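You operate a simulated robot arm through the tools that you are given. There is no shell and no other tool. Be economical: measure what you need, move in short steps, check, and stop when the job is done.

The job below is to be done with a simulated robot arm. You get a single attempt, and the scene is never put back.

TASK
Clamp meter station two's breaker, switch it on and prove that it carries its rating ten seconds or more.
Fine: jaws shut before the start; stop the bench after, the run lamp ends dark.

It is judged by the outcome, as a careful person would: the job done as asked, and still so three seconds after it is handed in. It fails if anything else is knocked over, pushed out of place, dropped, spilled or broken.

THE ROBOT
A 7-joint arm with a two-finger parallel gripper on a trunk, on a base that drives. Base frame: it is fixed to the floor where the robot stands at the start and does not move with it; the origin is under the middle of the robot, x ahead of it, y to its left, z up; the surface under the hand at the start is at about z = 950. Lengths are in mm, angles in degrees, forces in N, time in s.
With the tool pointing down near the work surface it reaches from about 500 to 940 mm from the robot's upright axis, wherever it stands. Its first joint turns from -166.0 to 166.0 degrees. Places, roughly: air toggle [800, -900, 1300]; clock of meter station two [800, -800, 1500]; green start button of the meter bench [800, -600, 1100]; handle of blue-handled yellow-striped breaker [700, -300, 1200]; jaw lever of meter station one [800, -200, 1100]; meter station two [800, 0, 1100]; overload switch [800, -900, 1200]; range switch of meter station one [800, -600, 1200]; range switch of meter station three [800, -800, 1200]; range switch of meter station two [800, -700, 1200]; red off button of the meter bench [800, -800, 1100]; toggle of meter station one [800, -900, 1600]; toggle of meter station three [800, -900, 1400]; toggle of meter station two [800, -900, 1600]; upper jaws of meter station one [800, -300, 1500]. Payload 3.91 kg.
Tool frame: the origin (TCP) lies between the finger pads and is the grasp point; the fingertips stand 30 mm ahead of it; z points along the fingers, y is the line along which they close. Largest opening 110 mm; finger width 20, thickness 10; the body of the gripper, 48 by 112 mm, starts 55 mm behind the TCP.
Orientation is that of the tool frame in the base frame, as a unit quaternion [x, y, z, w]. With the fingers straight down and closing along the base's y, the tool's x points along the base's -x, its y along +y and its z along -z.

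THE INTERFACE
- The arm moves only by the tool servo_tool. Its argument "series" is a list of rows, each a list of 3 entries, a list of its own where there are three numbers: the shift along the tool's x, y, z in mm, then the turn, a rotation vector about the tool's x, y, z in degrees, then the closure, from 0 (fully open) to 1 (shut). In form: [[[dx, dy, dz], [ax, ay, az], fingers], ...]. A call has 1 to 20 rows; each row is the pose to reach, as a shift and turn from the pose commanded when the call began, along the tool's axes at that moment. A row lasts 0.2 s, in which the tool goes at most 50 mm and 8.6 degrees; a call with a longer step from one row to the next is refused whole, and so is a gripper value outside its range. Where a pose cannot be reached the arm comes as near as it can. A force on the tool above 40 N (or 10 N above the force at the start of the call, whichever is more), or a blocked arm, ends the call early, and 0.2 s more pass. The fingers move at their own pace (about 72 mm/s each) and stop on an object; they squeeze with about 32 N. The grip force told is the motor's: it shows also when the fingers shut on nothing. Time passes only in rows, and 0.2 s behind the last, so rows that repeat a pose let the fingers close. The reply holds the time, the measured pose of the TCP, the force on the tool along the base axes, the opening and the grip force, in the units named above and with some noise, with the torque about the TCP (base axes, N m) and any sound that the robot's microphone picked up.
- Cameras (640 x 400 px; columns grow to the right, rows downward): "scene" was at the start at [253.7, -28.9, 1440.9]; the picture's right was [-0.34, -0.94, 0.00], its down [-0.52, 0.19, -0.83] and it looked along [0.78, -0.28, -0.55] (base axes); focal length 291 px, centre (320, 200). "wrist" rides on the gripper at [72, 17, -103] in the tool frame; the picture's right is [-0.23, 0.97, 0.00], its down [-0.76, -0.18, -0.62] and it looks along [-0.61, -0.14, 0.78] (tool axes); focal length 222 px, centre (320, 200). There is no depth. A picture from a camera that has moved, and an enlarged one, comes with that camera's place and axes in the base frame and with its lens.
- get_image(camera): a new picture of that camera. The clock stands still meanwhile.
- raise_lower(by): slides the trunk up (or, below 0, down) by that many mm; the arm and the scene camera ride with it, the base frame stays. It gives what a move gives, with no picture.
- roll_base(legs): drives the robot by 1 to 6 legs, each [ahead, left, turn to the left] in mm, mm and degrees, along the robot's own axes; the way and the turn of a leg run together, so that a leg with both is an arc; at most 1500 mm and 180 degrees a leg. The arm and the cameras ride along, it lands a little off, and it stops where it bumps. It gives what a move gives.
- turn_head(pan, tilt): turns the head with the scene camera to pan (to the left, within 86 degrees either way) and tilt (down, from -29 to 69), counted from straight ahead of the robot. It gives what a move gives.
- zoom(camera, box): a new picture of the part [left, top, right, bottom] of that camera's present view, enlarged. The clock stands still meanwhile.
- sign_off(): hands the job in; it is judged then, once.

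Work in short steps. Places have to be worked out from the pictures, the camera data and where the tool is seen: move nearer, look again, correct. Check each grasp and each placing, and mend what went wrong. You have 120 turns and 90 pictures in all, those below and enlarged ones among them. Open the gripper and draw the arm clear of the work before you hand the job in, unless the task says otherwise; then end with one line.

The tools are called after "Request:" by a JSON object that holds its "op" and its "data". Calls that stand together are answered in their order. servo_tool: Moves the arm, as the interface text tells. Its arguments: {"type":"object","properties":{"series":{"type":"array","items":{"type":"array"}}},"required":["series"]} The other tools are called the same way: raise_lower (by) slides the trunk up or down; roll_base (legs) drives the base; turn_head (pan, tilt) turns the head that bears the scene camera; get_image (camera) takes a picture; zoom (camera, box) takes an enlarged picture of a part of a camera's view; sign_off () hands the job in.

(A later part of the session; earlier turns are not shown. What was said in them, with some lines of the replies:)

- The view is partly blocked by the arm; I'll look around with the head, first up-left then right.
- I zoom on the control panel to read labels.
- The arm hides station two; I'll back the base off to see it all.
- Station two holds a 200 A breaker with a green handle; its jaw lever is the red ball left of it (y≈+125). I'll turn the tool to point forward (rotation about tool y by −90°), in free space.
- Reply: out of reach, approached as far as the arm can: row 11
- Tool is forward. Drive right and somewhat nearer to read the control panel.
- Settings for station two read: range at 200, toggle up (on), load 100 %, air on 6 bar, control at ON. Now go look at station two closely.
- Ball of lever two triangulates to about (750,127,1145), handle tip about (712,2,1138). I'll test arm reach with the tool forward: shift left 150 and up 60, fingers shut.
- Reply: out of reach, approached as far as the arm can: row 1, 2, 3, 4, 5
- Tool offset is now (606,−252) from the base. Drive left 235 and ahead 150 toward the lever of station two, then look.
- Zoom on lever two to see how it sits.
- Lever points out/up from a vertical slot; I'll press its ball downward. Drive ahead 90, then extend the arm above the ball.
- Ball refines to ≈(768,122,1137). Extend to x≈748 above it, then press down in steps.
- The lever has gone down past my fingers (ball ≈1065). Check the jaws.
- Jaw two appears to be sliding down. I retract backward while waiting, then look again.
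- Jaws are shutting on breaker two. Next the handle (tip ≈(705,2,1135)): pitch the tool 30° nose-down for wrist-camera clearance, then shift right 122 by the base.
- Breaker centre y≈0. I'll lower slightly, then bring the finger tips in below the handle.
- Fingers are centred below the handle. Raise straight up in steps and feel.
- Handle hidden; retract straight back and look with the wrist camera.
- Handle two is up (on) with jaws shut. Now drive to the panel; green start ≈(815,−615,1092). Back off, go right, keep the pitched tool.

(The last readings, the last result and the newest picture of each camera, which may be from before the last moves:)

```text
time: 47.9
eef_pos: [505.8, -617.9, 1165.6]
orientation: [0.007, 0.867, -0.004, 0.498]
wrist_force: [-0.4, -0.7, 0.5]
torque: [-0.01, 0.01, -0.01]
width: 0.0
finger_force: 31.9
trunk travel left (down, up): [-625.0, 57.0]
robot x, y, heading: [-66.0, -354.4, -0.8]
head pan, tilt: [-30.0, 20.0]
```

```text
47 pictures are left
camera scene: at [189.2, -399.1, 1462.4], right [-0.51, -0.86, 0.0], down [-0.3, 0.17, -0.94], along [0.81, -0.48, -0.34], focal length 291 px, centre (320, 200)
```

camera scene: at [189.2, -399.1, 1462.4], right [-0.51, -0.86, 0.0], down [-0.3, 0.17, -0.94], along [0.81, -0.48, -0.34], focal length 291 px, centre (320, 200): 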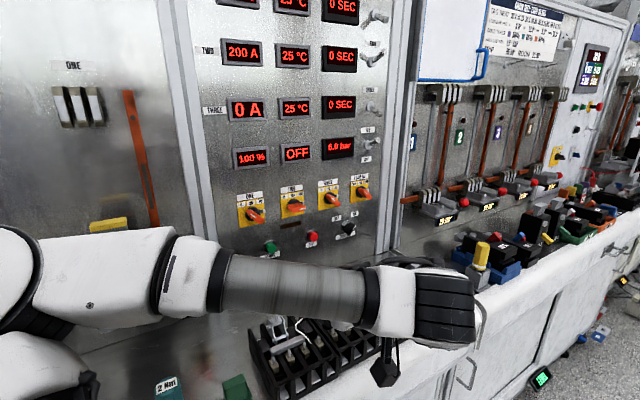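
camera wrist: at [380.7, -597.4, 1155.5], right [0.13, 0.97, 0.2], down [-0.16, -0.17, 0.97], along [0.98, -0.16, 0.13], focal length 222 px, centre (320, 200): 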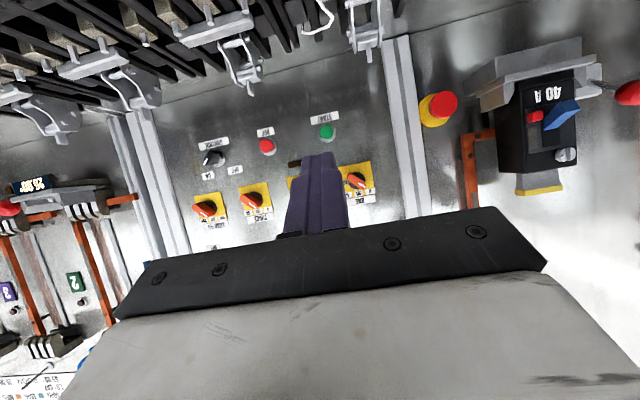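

Green ≈(820,−627,1092), red ≈(820,−748,1090). Drive ahead 60, extend the arm at height, then lower in front of the green button.

Request:
{"op": "roll_base", "data": {"legs": [[60, 0, 0.8]]}}

Request:
{"op": "servo_tool", "data": {"series": [[[-22, -2, 37], [0, 0, 0], 1], [[-44, -4, 75], [0, 0, 0], 1], [[-65, -6, 112], [0, 0, 0], 1], [[-82, -9, 142], [0, 0, 0], 1], [[-53, -9, 159], [0, 0, 0], 1], [[-24, -9, 176], [0, 0, 0], 1], [[-24, -9, 176], [0, 0, 0], 1]]}}

Request:
{"op": "get_image", "data": {"camera": "wrist"}}

Request:
{"op": "get_image", "data": {"camera": "scene"}}

```text
time: 48.8
eef_pos: [567.8, -609.7, 1165.9]
orientation: [0.001, 0.867, -0.001, 0.498]
wrist_force: [-0.2, -0.5, -0.2]
torque: [0.0, 0.02, 0.03]
width: 0.1
finger_force: 32.3
trunk travel left (down, up): [-625.0, 57.0]
robot x, y, heading: [-5.1, -348.7, -0.1]
head pan, tilt: [-30.0, 20.0]
```

```text
time: 50.4
eef_pos: [732.5, -618.1, 1098.4]
orientation: [0.001, 0.867, 0.0, 0.498]
wrist_force: [0.9, -0.3, -0.1]
torque: [-0.03, 0.01, -0.02]
width: 0.0
finger_force: 31.8
trunk travel left (down, up): [-625.0, 57.0]
robot x, y, heading: [-3.0, -350.4, -0.1]
head pan, tilt: [-30.0, 20.0]
```

```text
46 pictures are left
camera wrist: at [607.2, -600.8, 1087.2], right [0.12, 0.97, 0.2], down [-0.16, -0.18, 0.97], along [0.98, -0.15, 0.13], focal length 222 px, centre (320, 200)
```

wrist: 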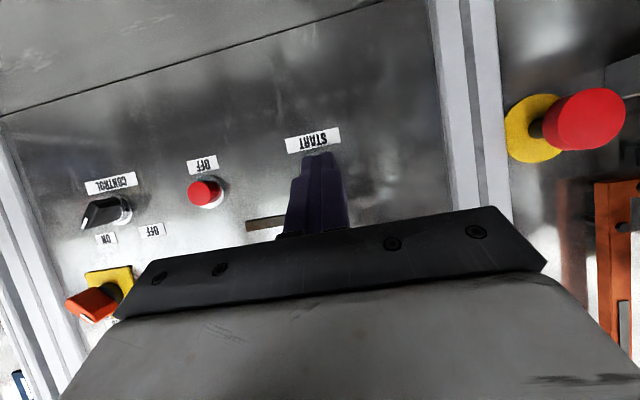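

```text
45 pictures are left
camera scene: at [248.1, -395.7, 1462.8], right [-0.5, -0.87, 0.0], down [-0.3, 0.17, -0.94], along [0.81, -0.47, -0.34], focal length 291 px, centre (320, 200)
```

scene: 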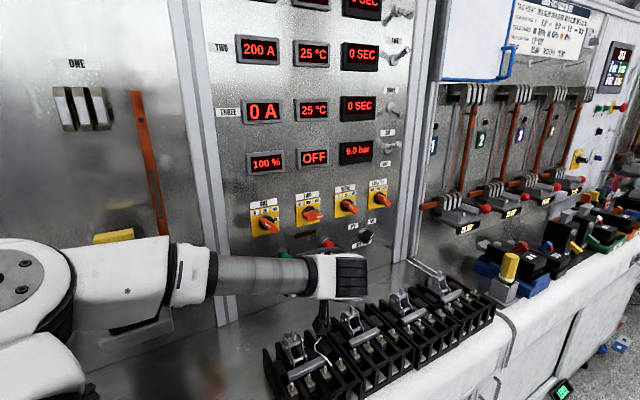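

Align y to −627 and push toward the green button in small steps, stopping on force.

Request:
{"op": "servo_tool", "data": {"series": [[[-8, -9, 20], [0, 0, 0], 1], [[-13, -9, 29], [0, 0, 0], 1], [[-17, -9, 36], [0, 0, 0], 1], [[-20, -9, 40], [0, 0, 0], 1], [[-22, -9, 45], [0, 0, 0], 1]]}}

Request:
{"op": "get_image", "data": {"camera": "scene"}}

Request:
{"op": "zoom", "data": {"camera": "wrist", "box": [220, 80, 420, 240]}}

```text
time: 51.6
eef_pos: [783.8, -629.2, 1095.4]
orientation: [0.002, 0.867, -0.002, 0.498]
wrist_force: [0.3, 0.9, 0.4]
torque: [-0.03, -0.01, 0.04]
width: 0.1
finger_force: 32.0
trunk travel left (down, up): [-625.0, 57.0]
robot x, y, heading: [-3.4, -351.2, 0.1]
head pan, tilt: [-30.0, 20.0]
```

```text
44 pictures are left
camera scene: at [248.4, -395.8, 1462.7], right [-0.5, -0.87, 0.0], down [-0.3, 0.17, -0.94], along [0.81, -0.47, -0.34], focal length 291 px, centre (320, 200)
```

scene: 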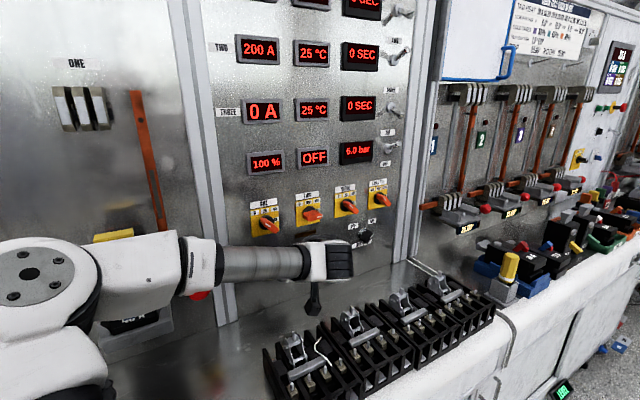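

```text
2.50 times, centred on (320, 160) of wrist
camera zoom: at [657.0, -610.2, 1084.4], right [0.12, 0.97, 0.2], down [-0.16, -0.18, 0.97], along [0.98, -0.15, 0.13], focal length 555 px, centre (320, 300)
```

zoom: 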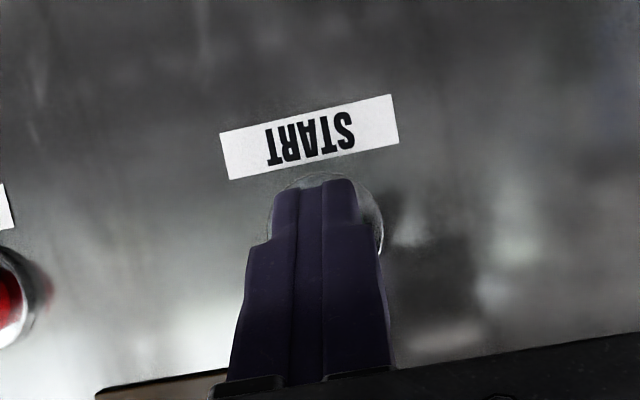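

Aligned with the button bezel; continue forward in 4 mm steps.

Request:
{"op": "servo_tool", "data": {"series": [[[-2, 2, 3.5], [0, 0, 0], 1], [[-4, 2, 7], [0, 0, 0], 1], [[-6, 2, 10.4], [0, 0, 0], 1], [[-8, 2, 13.9], [0, 0, 0], 1], [[-10, 2, 17.3], [0, 0, 0], 1], [[-12, 2, 20.8], [0, 0, 0], 1]]}}

Request:
{"op": "get_image", "data": {"camera": "scene"}}

```text
time: 52.9
eef_pos: [794.6, -627.3, 1096.7]
orientation: [0.004, 0.868, -0.001, 0.496]
wrist_force: [-22.7, 6.3, 5.5]
torque: [0.11, -0.04, 0.2]
width: 0.0
finger_force: 32.3
trunk travel left (down, up): [-625.0, 57.0]
robot x, y, heading: [-8.2, -349.6, 0.2]
head pan, tilt: [-30.0, 20.0]
heard: click
stopped in row 6: the force on the tool passed its limit at 44 N (the readings are from after the stop); the commanded pose is now the measured one
```

```text
42 pictures are left
camera scene: at [244.7, -394.7, 1463.5], right [-0.5, -0.87, 0.0], down [-0.29, 0.17, -0.94], along [0.82, -0.47, -0.34], focal length 291 px, centre (320, 200)
```

scene: 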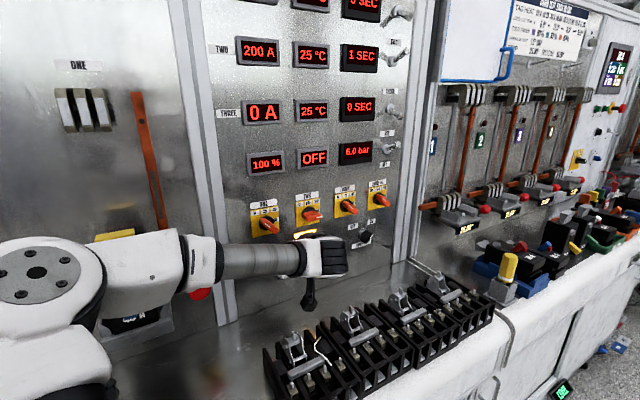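

Started: click, run lamp lit, clock two at 1 SEC. Retract and shift sideways to face the red OFF button.

Request:
{"op": "servo_tool", "data": {"series": [[[12, 0, -20], [0, 0, 0], 1], [[24, 0, -42], [0, 0, 0], 1], [[30, 0, -52], [0, 0, 0], 1], [[30, -40, -52], [0, 0, 0], 1], [[30, -80, -52], [0, 0, 0], 1], [[30, -120, -52], [0, 0, 0], 1], [[30, -120, -52], [0, 0, 0], 1]]}}

Request:
{"op": "get_image", "data": {"camera": "wrist"}}

Request:
{"op": "get_image", "data": {"camera": "scene"}}

```text
time: 54.5
eef_pos: [738.2, -746.3, 1092.9]
orientation: [0.002, 0.868, -0.001, 0.496]
wrist_force: [0.6, 0.1, -0.3]
torque: [0.0, -0.01, -0.02]
width: 0.2
finger_force: 32.4
trunk travel left (down, up): [-625.0, 57.0]
robot x, y, heading: [-1.0, -351.8, 0.1]
head pan, tilt: [-30.0, 20.0]
```

```text
41 pictures are left
camera wrist: at [612.4, -728.5, 1083.5], right [0.12, 0.97, 0.2], down [-0.15, -0.18, 0.97], along [0.98, -0.15, 0.12], focal length 222 px, centre (320, 200)
```

wrist: 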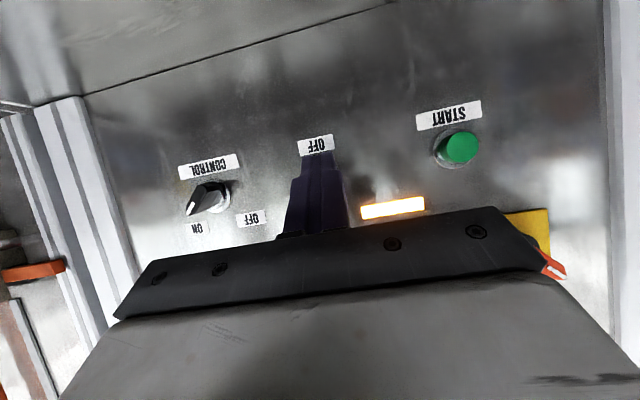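

```text
40 pictures are left
camera scene: at [247.7, -395.2, 1462.7], right [-0.5, -0.87, 0.0], down [-0.3, 0.17, -0.94], along [0.81, -0.47, -0.34], focal length 291 px, centre (320, 200)
```

scene: 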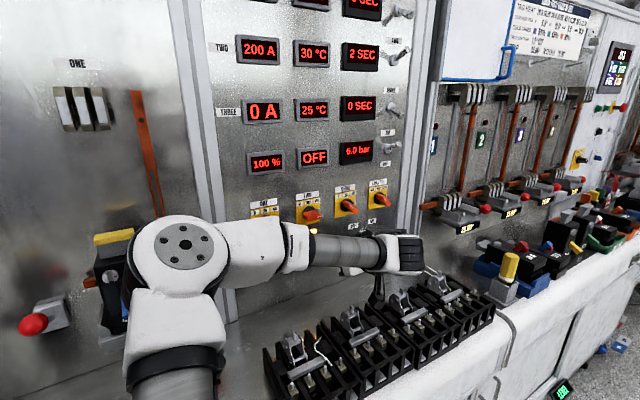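

Clock two 2 SEC at 200 A, temperature rising. Align with the OFF button (y≈−753) and wait.

Request:
{"op": "servo_tool", "data": {"series": [[[-8, -7, 10], [0, 0, 0], 1], [[-15, -7, 22], [0, 0, 0], 1], [[-22, -7, 35], [0, 0, 0], 1], [[-22, -7, 35], [0, 0, 0], 1], [[-22, -7, 35], [0, 0, 0], 1], [[-22, -7, 35], [0, 0, 0], 1], [[-22, -7, 35], [0, 0, 0], 1], [[-22, -7, 35], [0, 0, 0], 1], [[-22, -7, 35], [0, 0, 0], 1], [[-22, -7, 35], [0, 0, 0], 1], [[-22, -7, 35], [0, 0, 0], 1], [[-22, -7, 35], [0, 0, 0], 1], [[-22, -7, 35], [0, 0, 0], 1], [[-22, -7, 35], [0, 0, 0], 1], [[-22, -7, 35], [0, 0, 0], 1], [[-22, -7, 35], [0, 0, 0], 1], [[-22, -7, 35], [0, 0, 0], 1]]}}

Request:
{"op": "get_image", "data": {"camera": "scene"}}

Request:
{"op": "zoom", "data": {"camera": "wrist", "box": [220, 80, 420, 240]}}

```text
time: 58.1
eef_pos: [779.3, -754.9, 1095.3]
orientation: [0.004, 0.869, -0.001, 0.496]
wrist_force: [0.6, -0.3, -0.2]
torque: [0.02, 0.01, -0.02]
width: 0.0
finger_force: 32.1
trunk travel left (down, up): [-625.0, 57.0]
robot x, y, heading: [-3.7, -352.8, 0.2]
head pan, tilt: [-30.0, 20.0]
```

```text
39 pictures are left
camera scene: at [247.7, -395.7, 1462.7], right [-0.5, -0.87, 0.0], down [-0.3, 0.17, -0.94], along [0.81, -0.47, -0.34], focal length 291 px, centre (320, 200)
```

scene: 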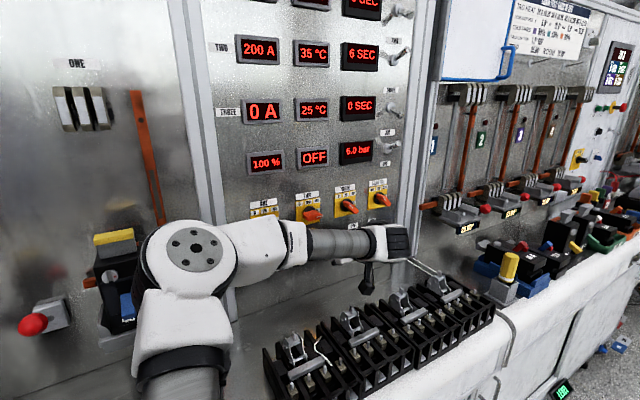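

```text
2.50 times, centred on (320, 160) of wrist
camera zoom: at [653.2, -735.5, 1085.1], right [0.12, 0.97, 0.2], down [-0.15, -0.18, 0.97], along [0.98, -0.15, 0.12], focal length 555 px, centre (320, 300)
```

zoom: 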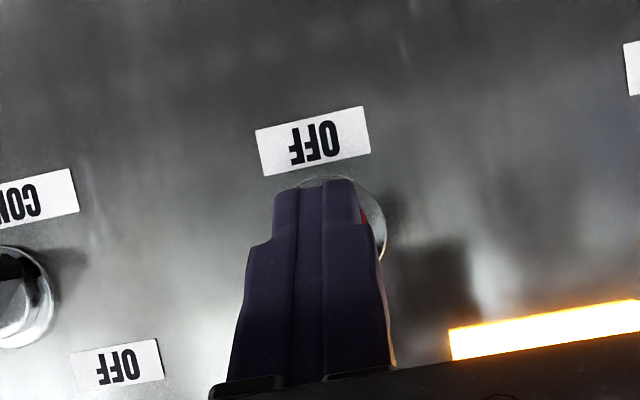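

Clock 6 SEC, aligned (shift +3 in y). Wait about 7 s more.

Request:
{"op": "servo_tool", "data": {"series": [[[0, 3, 0], [0, 0, 0], 1], [[0, 3, 0], [0, 0, 0], 1], [[0, 3, 0], [0, 0, 0], 1], [[0, 3, 0], [0, 0, 0], 1], [[0, 3, 0], [0, 0, 0], 1], [[0, 3, 0], [0, 0, 0], 1], [[0, 3, 0], [0, 0, 0], 1], [[0, 3, 0], [0, 0, 0], 1], [[0, 3, 0], [0, 0, 0], 1], [[0, 3, 0], [0, 0, 0], 1], [[0, 3, 0], [0, 0, 0], 1], [[0, 3, 0], [0, 0, 0], 1], [[0, 3, 0], [0, 0, 0], 1], [[0, 3, 0], [0, 0, 0], 1], [[0, 3, 0], [0, 0, 0], 1], [[0, 3, 0], [0, 0, 0], 1], [[0, 3, 0], [0, 0, 0], 1], [[0, 3, 0], [0, 0, 0], 1], [[0, 3, 0], [0, 0, 0], 1], [[0, 3, 0], [0, 0, 0], 1]]}}

Request:
{"op": "servo_tool", "data": {"series": [[[0, 0, 0], [0, 0, 0], 1], [[0, 0, 0], [0, 0, 0], 1], [[0, 0, 0], [0, 0, 0], 1], [[0, 0, 0], [0, 0, 0], 1], [[0, 0, 0], [0, 0, 0], 1], [[0, 0, 0], [0, 0, 0], 1], [[0, 0, 0], [0, 0, 0], 1], [[0, 0, 0], [0, 0, 0], 1], [[0, 0, 0], [0, 0, 0], 1], [[0, 0, 0], [0, 0, 0], 1], [[0, 0, 0], [0, 0, 0], 1], [[0, 0, 0], [0, 0, 0], 1]]}}

Request:
{"op": "get_image", "data": {"camera": "scene"}}

```text
time: 62.3
eef_pos: [778.6, -750.7, 1095.7]
orientation: [0.005, 0.868, -0.002, 0.496]
wrist_force: [-0.3, -0.4, 0.2]
torque: [0.01, -0.02, 0.0]
width: 0.0
finger_force: 32.2
trunk travel left (down, up): [-625.0, 57.0]
robot x, y, heading: [-7.5, -350.3, 0.1]
head pan, tilt: [-30.0, 20.0]
```

```text
time: 64.9
eef_pos: [777.9, -750.5, 1094.7]
orientation: [0.003, 0.869, -0.001, 0.495]
wrist_force: [-0.3, 0.0, 0.3]
torque: [0.01, 0.01, 0.0]
width: 0.0
finger_force: 32.4
trunk travel left (down, up): [-625.0, 57.0]
robot x, y, heading: [-4.4, -349.5, -0.1]
head pan, tilt: [-30.0, 20.0]
```

```text
37 pictures are left
camera scene: at [247.7, -395.7, 1462.7], right [-0.5, -0.87, 0.0], down [-0.3, 0.17, -0.94], along [0.81, -0.47, -0.34], focal length 291 px, centre (320, 200)
```

scene: 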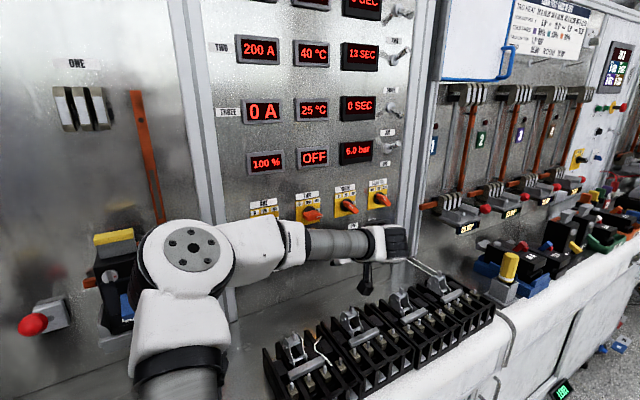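

Clock two reads 13 SEC. Press the red OFF button now.

Request:
{"op": "servo_tool", "data": {"series": [[[-2, 0, 3.5], [0, 0, 0], 1], [[-4, 0, 7], [0, 0, 0], 1], [[-6, 0, 10.4], [0, 0, 0], 1], [[-8, 0, 13.9], [0, 0, 0], 1], [[-10, 0, 17.3], [0, 0, 0], 1], [[-12, 0, 20.8], [0, 0, 0], 1], [[-13.5, 0, 23.5], [0, 0, 0], 1]]}}

Request:
{"op": "get_image", "data": {"camera": "wrist"}}

```text
time: 66.3
eef_pos: [795.1, -753.1, 1094.6]
orientation: [0.007, 0.87, -0.003, 0.492]
wrist_force: [-19.9, 6.1, 4.9]
torque: [0.08, -0.04, 0.2]
width: 0.0
finger_force: 31.6
trunk travel left (down, up): [-625.0, 57.0]
robot x, y, heading: [-4.9, -352.5, -0.1]
head pan, tilt: [-30.0, 20.0]
heard: click
stopped in row 7: the force on the tool passed its limit at 44 N (the readings are from after the stop); the commanded pose is now the measured one
```

```text
36 pictures are left
camera wrist: at [669.5, -733.9, 1085.1], right [0.13, 0.97, 0.2], down [-0.14, -0.18, 0.97], along [0.98, -0.16, 0.12], focal length 222 px, centre (320, 200)
```

wrist: 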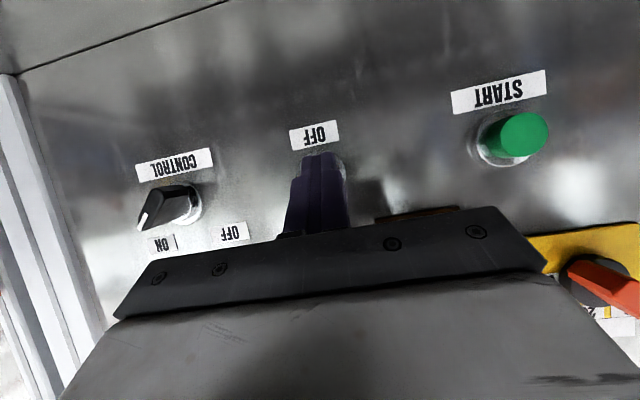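

Click, lamp dark. Retract, lift, open the gripper, and back away.

Request:
{"op": "servo_tool", "data": {"series": [[[12, 0, -20], [0, 0, 0], 1], [[24, 0, -42], [0, 0, 0], 1], [[10, 0, -70], [0, 0, 0], 1], [[-10, 0, -105], [0, 0, 0], 1], [[-10, 0, -145], [0, 0, 0], 0.5], [[-10, 0, -185], [0, 0, 0], 0], [[-10, 0, -185], [0, 0, 0], 0], [[-10, 0, -185], [0, 0, 0], 0], [[-10, 0, -185], [0, 0, 0], 0]]}}

Request:
{"op": "roll_base", "data": {"legs": [[-200, 0, 0]]}}

Request:
{"op": "turn_head", "data": {"pan": 0, "tilt": 15}}

Request:
{"op": "get_image", "data": {"camera": "scene"}}

```text
time: 68.3
eef_pos: [646.5, -751.3, 1195.5]
orientation: [0.006, 0.871, -0.001, 0.492]
wrist_force: [-0.4, 0.1, -0.3]
torque: [0.0, -0.04, -0.02]
width: 110.1
finger_force: 0.1
trunk travel left (down, up): [-625.0, 57.0]
robot x, y, heading: [-5.7, -348.9, -0.1]
head pan, tilt: [-30.0, 20.0]
```

```text
time: 69.9
eef_pos: [445.8, -750.2, 1197.0]
orientation: [0.005, 0.87, -0.001, 0.492]
wrist_force: [-0.7, -0.1, 0.0]
torque: [0.01, -0.02, 0.01]
width: 110.3
finger_force: 0.1
trunk travel left (down, up): [-625.0, 57.0]
robot x, y, heading: [-204.8, -348.7, 0.3]
head pan, tilt: [-30.0, 20.0]
```

```text
time: 70.8
eef_pos: [447.4, -750.7, 1195.8]
orientation: [0.005, 0.87, 0.0, 0.492]
wrist_force: [-0.1, 0.6, 0.4]
torque: [0.01, -0.01, -0.02]
width: 110.1
finger_force: 0.0
trunk travel left (down, up): [-625.0, 57.0]
robot x, y, heading: [-202.4, -349.1, 0.1]
head pan, tilt: [0.0, 15.0]
```

```text
35 pictures are left
camera scene: at [61.1, -349.3, 1470.8], right [0.0, -1.0, 0.0], down [-0.26, 0.0, -0.97], along [0.97, 0.0, -0.26], focal length 291 px, centre (320, 200)
```

scene: 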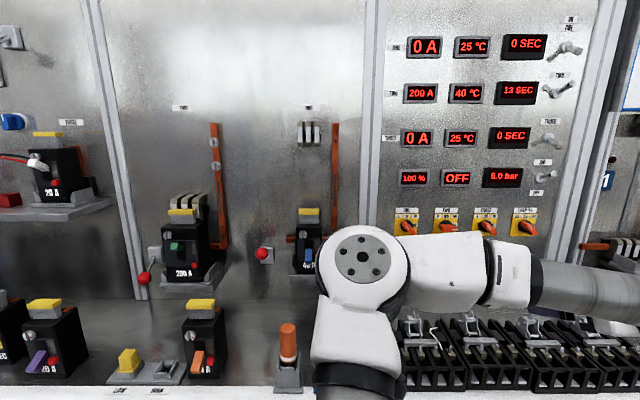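

Clock two holds at 13 SEC, breaker two is on and clamped, the lamp was seen dark, and nothing looks disturbed. Handing in.

Request:
{"op": "sign_off", "data": {}}

```text
The job is handed in.
```

Station two's 200 A breaker was clamped, switched on and carried 200 A at 100 % load for 13 s; I then stopped the bench with the OFF button and the run lamp went dark.
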